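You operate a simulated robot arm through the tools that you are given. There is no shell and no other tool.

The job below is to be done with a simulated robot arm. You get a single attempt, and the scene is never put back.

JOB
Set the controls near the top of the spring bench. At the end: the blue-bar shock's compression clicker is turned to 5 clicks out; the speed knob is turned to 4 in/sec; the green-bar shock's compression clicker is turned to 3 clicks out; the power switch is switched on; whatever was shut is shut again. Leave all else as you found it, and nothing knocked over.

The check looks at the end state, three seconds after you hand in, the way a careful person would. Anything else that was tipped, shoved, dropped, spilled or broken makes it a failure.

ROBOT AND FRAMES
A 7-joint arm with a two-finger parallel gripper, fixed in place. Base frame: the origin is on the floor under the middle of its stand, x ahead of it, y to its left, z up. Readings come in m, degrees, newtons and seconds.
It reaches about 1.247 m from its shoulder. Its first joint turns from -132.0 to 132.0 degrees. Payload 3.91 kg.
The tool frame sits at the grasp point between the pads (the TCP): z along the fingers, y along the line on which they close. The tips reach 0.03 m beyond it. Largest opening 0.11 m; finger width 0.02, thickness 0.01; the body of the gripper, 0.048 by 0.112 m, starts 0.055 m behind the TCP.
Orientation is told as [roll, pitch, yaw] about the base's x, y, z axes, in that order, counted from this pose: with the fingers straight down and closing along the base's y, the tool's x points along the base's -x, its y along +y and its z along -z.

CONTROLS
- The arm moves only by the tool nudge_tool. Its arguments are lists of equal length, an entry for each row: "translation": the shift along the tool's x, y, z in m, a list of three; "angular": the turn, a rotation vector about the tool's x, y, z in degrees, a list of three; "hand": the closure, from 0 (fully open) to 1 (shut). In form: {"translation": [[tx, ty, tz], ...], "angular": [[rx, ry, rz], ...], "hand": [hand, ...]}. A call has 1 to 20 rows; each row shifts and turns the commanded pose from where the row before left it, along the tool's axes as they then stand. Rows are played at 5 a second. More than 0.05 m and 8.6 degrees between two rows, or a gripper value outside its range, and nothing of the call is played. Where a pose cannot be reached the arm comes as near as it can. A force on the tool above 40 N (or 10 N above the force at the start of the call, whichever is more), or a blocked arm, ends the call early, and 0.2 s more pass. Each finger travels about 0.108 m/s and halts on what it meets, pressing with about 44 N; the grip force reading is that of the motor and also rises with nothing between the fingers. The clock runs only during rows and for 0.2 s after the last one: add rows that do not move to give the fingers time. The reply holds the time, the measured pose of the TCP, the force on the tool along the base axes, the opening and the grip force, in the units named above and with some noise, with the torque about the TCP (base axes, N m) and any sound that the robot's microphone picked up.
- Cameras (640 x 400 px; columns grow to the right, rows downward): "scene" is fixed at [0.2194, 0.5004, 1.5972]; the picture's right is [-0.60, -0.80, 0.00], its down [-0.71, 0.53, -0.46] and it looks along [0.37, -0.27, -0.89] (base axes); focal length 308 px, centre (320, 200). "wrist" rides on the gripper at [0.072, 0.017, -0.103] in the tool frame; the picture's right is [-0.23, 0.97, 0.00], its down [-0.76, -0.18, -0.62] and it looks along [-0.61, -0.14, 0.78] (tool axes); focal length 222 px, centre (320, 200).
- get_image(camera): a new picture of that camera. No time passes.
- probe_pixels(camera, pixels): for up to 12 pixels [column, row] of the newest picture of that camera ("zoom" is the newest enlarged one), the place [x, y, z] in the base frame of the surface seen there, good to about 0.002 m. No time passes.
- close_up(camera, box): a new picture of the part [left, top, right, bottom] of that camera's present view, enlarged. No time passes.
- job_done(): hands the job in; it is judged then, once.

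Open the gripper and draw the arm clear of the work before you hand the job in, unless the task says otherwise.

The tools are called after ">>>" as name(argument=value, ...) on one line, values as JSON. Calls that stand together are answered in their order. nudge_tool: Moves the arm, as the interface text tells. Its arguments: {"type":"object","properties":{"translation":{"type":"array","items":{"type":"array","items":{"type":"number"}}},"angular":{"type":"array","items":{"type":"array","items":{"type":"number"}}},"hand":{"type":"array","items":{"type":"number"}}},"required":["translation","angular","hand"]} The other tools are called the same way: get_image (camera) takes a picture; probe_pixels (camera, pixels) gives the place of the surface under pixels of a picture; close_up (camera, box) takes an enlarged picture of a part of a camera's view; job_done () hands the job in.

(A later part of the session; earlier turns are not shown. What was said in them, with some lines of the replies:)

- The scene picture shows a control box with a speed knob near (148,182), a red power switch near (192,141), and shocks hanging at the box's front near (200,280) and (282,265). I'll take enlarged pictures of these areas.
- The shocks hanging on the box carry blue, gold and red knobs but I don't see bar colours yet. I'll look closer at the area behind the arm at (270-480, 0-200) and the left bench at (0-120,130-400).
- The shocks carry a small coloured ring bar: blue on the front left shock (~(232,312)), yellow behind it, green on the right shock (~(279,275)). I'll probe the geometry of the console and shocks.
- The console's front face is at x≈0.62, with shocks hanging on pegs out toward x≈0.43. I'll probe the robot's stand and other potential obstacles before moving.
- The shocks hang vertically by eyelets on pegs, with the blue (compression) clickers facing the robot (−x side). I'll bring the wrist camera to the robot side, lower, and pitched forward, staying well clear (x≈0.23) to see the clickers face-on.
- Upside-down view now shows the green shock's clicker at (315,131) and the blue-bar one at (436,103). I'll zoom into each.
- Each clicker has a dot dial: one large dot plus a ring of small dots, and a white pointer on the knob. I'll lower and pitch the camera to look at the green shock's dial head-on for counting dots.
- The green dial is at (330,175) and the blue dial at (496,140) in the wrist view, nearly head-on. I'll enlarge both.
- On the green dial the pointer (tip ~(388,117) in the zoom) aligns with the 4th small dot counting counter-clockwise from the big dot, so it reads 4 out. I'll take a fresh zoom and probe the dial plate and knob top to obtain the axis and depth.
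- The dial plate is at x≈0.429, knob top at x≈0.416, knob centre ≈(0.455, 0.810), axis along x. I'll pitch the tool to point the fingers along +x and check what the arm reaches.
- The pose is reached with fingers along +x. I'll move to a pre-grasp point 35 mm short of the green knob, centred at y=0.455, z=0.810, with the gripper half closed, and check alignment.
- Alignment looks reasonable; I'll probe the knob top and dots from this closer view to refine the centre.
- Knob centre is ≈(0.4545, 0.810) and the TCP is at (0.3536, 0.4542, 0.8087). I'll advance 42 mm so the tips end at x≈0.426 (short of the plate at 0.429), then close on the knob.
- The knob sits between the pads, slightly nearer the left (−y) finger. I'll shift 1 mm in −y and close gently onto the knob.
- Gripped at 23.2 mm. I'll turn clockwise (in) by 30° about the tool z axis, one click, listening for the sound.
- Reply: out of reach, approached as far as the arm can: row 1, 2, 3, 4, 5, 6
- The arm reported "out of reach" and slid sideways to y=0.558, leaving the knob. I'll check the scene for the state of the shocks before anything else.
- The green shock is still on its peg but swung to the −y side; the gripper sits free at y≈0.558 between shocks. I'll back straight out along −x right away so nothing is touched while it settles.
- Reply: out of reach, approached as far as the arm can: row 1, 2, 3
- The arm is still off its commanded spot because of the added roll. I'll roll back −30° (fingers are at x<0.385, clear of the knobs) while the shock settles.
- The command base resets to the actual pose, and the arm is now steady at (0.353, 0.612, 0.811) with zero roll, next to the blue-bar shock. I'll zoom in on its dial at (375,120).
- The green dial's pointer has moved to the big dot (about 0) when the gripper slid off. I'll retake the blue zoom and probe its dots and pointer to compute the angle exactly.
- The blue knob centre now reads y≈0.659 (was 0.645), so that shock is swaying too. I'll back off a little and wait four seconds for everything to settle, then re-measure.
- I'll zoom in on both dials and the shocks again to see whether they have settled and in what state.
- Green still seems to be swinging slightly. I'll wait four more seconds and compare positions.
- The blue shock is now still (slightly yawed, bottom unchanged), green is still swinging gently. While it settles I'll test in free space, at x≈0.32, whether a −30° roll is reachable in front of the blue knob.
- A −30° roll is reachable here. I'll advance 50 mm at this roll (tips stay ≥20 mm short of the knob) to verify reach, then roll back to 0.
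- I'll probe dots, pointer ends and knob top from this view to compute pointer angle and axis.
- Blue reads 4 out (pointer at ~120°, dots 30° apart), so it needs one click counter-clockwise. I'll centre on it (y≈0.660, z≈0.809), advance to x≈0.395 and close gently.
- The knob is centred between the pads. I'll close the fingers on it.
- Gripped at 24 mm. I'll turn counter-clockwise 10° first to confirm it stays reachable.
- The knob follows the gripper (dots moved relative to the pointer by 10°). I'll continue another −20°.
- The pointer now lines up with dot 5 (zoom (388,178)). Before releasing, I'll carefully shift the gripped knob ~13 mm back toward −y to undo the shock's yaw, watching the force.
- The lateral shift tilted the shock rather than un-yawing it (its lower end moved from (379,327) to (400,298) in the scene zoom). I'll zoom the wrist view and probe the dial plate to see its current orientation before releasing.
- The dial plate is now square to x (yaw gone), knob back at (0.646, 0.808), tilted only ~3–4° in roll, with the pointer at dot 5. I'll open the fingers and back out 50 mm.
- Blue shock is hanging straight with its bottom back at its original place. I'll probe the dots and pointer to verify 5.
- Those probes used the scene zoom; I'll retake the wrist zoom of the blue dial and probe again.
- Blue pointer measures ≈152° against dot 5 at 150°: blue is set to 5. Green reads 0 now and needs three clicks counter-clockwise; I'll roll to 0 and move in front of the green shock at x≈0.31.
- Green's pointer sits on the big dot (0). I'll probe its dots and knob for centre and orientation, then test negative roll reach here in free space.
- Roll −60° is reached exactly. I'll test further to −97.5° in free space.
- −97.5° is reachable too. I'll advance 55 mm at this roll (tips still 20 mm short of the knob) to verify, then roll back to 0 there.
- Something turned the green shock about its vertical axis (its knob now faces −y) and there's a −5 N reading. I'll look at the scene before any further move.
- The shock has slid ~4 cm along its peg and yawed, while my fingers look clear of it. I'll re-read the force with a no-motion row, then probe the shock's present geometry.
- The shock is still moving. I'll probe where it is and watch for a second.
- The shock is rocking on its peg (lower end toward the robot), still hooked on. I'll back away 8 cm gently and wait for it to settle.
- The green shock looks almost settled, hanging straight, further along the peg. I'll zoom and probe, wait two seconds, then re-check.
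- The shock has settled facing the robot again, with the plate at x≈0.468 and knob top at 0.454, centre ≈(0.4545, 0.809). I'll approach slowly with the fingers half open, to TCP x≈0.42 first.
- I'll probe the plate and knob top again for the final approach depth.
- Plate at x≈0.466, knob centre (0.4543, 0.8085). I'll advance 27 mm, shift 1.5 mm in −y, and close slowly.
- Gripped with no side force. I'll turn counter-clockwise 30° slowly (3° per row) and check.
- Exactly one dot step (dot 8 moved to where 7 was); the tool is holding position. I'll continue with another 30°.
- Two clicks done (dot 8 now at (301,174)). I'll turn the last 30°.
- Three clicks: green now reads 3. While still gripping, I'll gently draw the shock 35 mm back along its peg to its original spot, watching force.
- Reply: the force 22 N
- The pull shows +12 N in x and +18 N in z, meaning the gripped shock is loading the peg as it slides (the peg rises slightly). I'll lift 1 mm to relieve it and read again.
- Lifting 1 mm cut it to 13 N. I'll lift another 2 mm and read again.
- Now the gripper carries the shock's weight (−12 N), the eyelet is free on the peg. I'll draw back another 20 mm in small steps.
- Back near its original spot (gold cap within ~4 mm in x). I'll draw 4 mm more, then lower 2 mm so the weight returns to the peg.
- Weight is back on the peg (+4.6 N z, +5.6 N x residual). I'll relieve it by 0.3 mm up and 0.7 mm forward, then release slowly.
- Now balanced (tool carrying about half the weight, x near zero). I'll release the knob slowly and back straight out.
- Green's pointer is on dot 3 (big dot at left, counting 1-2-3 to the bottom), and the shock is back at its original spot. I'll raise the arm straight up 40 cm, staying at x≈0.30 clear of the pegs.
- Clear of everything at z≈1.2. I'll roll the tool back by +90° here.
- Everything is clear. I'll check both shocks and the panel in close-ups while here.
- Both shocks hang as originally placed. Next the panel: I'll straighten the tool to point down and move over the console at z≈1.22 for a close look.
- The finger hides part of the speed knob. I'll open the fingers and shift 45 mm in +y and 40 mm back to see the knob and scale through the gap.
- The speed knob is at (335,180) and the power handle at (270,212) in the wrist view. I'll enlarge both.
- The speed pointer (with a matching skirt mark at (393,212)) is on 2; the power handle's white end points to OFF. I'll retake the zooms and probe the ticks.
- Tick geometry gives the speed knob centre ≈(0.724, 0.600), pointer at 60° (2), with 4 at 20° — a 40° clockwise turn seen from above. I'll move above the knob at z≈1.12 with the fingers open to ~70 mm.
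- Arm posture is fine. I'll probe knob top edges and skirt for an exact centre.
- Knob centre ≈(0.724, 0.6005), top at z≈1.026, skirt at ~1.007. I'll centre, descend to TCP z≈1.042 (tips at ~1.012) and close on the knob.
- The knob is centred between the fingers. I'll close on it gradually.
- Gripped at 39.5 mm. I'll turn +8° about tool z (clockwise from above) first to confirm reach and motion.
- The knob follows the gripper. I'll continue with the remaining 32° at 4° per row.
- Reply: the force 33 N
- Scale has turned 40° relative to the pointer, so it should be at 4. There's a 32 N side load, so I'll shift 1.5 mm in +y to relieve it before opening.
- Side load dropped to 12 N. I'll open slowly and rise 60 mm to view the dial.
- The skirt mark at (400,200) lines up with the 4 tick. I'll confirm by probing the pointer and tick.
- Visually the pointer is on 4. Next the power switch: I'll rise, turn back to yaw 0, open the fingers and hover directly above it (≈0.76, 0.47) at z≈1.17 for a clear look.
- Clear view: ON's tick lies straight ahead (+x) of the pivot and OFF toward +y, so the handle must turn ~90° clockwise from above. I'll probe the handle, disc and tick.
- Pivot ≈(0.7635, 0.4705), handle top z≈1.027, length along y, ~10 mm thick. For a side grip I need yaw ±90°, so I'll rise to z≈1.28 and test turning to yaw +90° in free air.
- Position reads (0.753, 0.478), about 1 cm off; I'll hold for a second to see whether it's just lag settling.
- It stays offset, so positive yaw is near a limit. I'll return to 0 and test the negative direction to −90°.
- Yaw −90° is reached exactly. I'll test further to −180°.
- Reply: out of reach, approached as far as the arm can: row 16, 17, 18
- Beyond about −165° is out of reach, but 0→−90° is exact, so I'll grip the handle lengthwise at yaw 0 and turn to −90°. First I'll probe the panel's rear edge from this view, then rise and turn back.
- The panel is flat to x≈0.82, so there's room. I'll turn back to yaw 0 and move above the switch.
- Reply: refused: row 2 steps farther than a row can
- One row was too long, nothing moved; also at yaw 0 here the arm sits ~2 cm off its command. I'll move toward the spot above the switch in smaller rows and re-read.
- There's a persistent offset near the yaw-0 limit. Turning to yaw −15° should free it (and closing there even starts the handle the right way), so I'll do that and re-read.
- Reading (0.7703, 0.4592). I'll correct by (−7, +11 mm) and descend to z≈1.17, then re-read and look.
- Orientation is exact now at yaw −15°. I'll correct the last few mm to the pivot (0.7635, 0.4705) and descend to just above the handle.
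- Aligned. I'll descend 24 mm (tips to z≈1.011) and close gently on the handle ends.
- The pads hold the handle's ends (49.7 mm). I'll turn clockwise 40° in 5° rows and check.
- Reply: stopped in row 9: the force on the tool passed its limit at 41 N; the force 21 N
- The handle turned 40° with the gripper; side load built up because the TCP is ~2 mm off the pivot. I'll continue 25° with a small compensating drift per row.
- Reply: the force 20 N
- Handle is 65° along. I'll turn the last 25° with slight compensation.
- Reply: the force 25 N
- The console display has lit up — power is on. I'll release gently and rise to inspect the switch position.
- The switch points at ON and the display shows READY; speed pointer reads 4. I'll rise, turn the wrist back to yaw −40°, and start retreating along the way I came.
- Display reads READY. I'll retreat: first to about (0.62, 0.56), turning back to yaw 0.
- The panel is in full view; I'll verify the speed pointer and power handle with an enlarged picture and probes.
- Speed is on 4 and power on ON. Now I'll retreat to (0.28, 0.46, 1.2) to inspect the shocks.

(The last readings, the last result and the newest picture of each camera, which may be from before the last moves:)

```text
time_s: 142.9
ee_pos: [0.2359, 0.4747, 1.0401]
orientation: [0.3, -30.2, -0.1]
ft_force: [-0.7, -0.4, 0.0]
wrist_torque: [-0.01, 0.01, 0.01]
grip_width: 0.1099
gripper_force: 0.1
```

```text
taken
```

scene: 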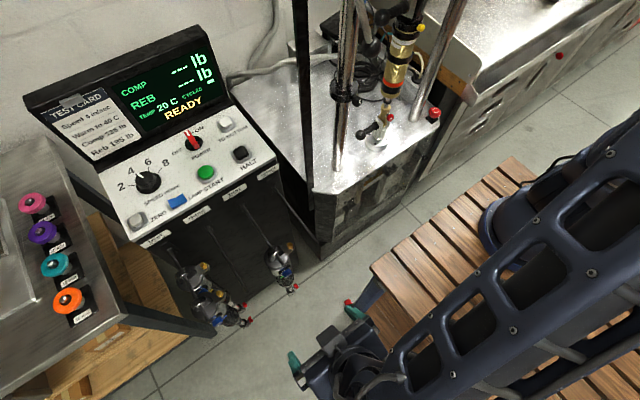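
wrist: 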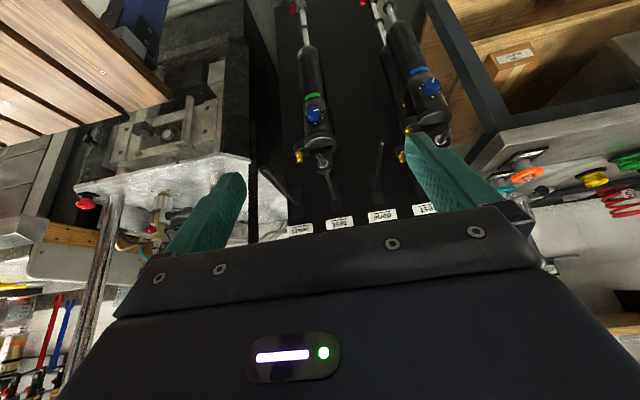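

Both shocks hang straight. I'll zoom into each dial for a final reading.

>>> close_up(camera="wrist", box=[408, 68, 453, 104])

>>> close_up(camera="wrist", box=[294, 100, 336, 132])

>>> close_up(camera="wrist", box=[270, 0, 480, 200])

```text
11.11 times, centred on (430, 86) of wrist
```

zoom: 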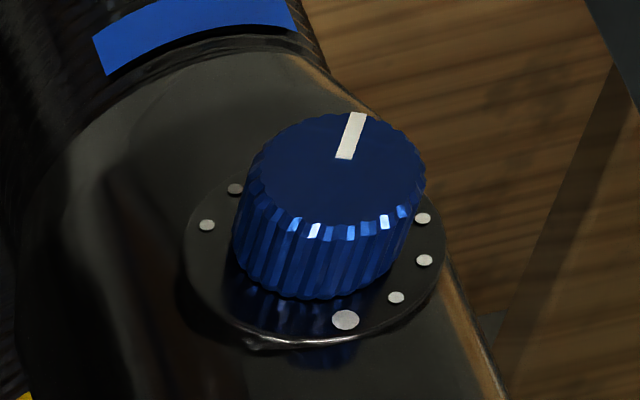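

```text
12.50 times, centred on (315, 116) of wrist
```

zoom: 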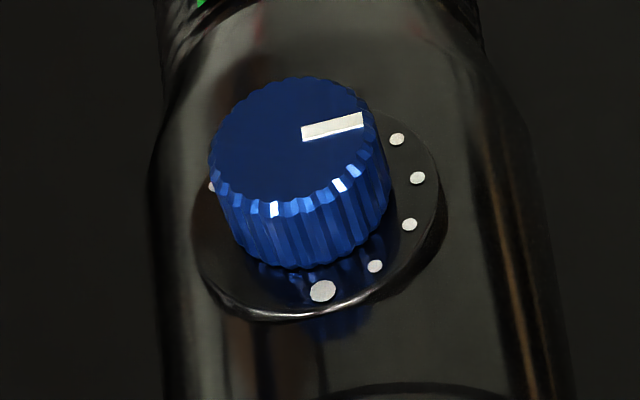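

```text
2.00 times, centred on (375, 100) of wrist
```

zoom: 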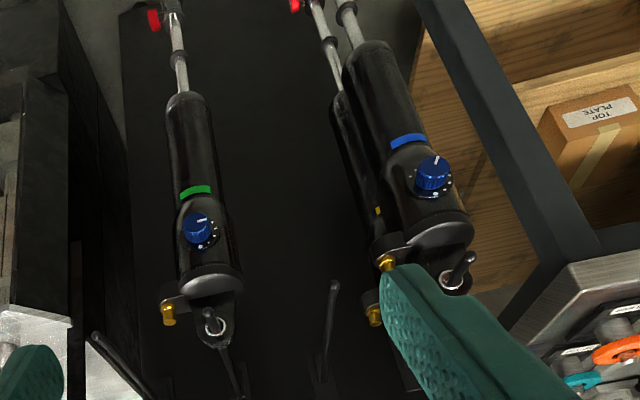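

I'll probe the blue pointer and dots for a numeric check.

>>> close_up(camera="wrist", box=[408, 68, 453, 104])

>>> probe_pixels(camera="zoom", pixels=[[345, 156], [357, 115], [335, 170], [345, 320], [396, 297], [424, 260], [423, 218], [207, 225], [235, 189]])

>>> close_up(camera="wrist", box=[294, 100, 336, 132])

>>> probe_pixels(camera="zoom", pixels=[[306, 133], [360, 119], [293, 140], [323, 291], [375, 266], [409, 224], [417, 178], [397, 139]])

```text
11.11 times, centred on (430, 86) of wrist
```

zoom: 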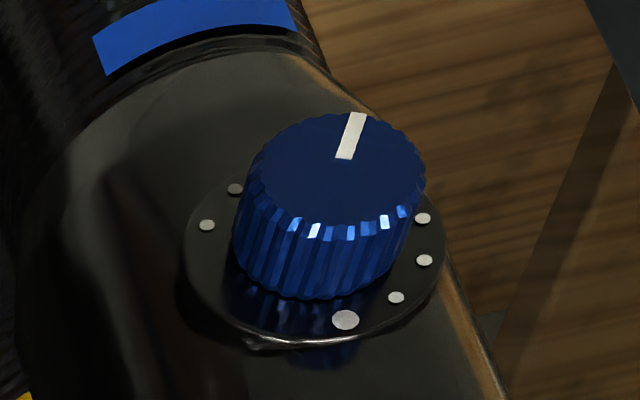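

```text
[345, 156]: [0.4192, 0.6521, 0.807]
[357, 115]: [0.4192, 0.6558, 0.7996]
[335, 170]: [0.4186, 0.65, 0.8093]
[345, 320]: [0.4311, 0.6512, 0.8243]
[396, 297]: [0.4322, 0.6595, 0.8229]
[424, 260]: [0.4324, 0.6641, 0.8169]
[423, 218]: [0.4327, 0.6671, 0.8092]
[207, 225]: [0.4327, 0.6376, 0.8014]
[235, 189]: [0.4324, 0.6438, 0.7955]
```

```text
12.50 times, centred on (315, 116) of wrist
```

zoom: 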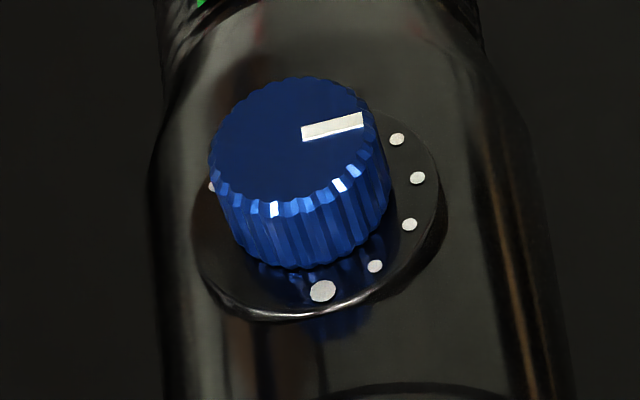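

```text
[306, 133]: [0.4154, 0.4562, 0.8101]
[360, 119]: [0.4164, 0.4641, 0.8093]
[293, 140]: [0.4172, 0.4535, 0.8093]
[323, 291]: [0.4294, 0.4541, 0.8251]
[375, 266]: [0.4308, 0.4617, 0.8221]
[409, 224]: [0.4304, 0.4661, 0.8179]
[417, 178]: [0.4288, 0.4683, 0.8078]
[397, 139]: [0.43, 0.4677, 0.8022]
```

Blue measures ≈152° (dot 5 at 150°), green ≈92° (dot 3 at 90°); plates are square and shocks at their original places. I'll raise the arm well clear with the gripper open and take a last look.

>>> nudge_tool(translation=[[-0.02, 0, -0.0347], [-0.02, 0, -0.0347], [-0.02, 0, -0.0347], [-0.02, 0, -0.0347], [0, 0, 0], [0, 0, 0], [0, 0, 0]], angular=[[0, 0, 0], [0, 0, 0], [0, 0, 0], [0, 0, 0], [0, 0, 0], [0, 0, 0], [0, 0, 0]], hand=[0, 0, 0, 0, 0, 0, 0])

>>> get_image(camera="scene")

>>> close_up(camera="scene", box=[170, 230, 310, 340])

>>> close_up(camera="scene", box=[20, 20, 280, 240])

```text
time_s: 144.5
ee_pos: [0.2364, 0.4751, 1.2011]
orientation: [0.2, -30.2, -0.1]
ft_force: [1.5, -0.4, 0.4]
wrist_torque: [-0.02, -0.03, 0.05]
grip_width: 0.1104
gripper_force: 0.0
```

```text
taken
```

scene: 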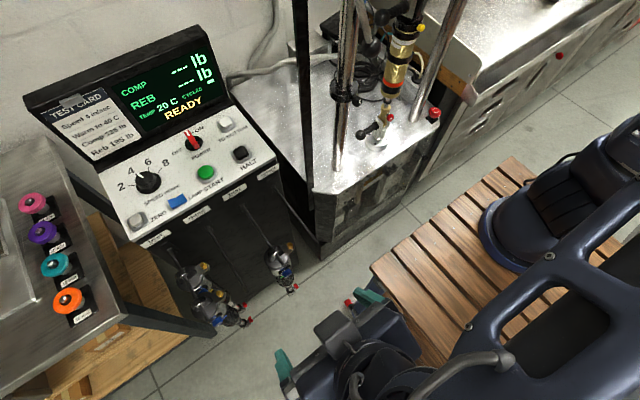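

```text
3.64 times, centred on (240, 285) of scene
```

zoom: 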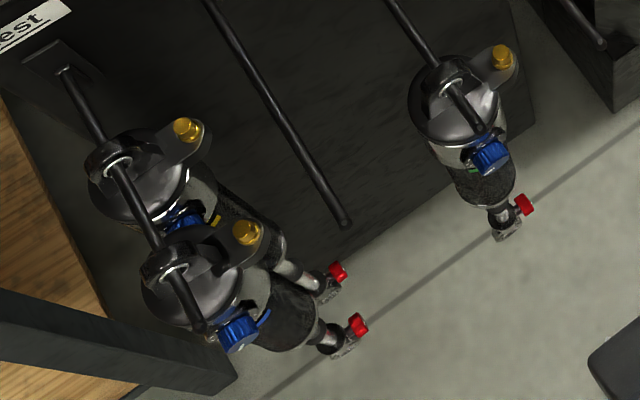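

```text
1.82 times, centred on (150, 130) of scene
```

zoom: 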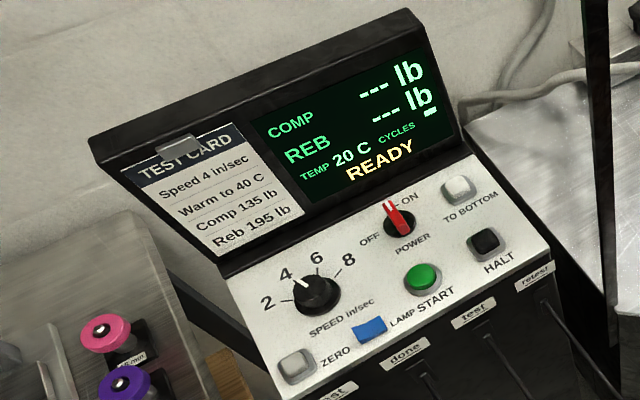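

Everything is still: power ON with READY shown, speed on 4, shocks hanging on their pegs, nothing else disturbed, gripper open and clear. I'm handing in the job.

>>> job_done()

```text
The job is handed in.
```

All four controls are set, and I checked each one in the final pictures:

| Control | Was | Now |
|---|---|---|
| Blue-bar shock, compression clicker | 4 clicks out | 5 clicks out |
| Green-bar shock, compression clicker | 4 clicks out | 3 clicks out |
| Speed knob | 2 in/sec | 4 in/sec |
| Power switch | off | on; the display shows READY |

I never heard clicks, so the clicker settings are read from the dots on each dial, counting out from the large dot.

**Disturbance along the way:** the green-bar shock was knocked during the work, and I could not tell for certain what caused it the second time.
- **First knock:** my first turn of its clicker went past what the wrist could reach. The gripper slid off, left the clicker at 0, and set the shock swinging. The blue-bar shock swayed and twisted too.
- **Second knock:** something later pushed the green-bar shock about 4 cm along its peg. I drew it back to its original spot before releasing it.

At the end both shocks hung still and straight on their pegs. The green-bar one is at its starting position, and the blue-bar one is about 5 mm off. The yellow-bar shock looks unmoved, though I did not check its clicker.

I opened nothing, so nothing needed shutting. The gripper is open and the arm is clear of the bench.
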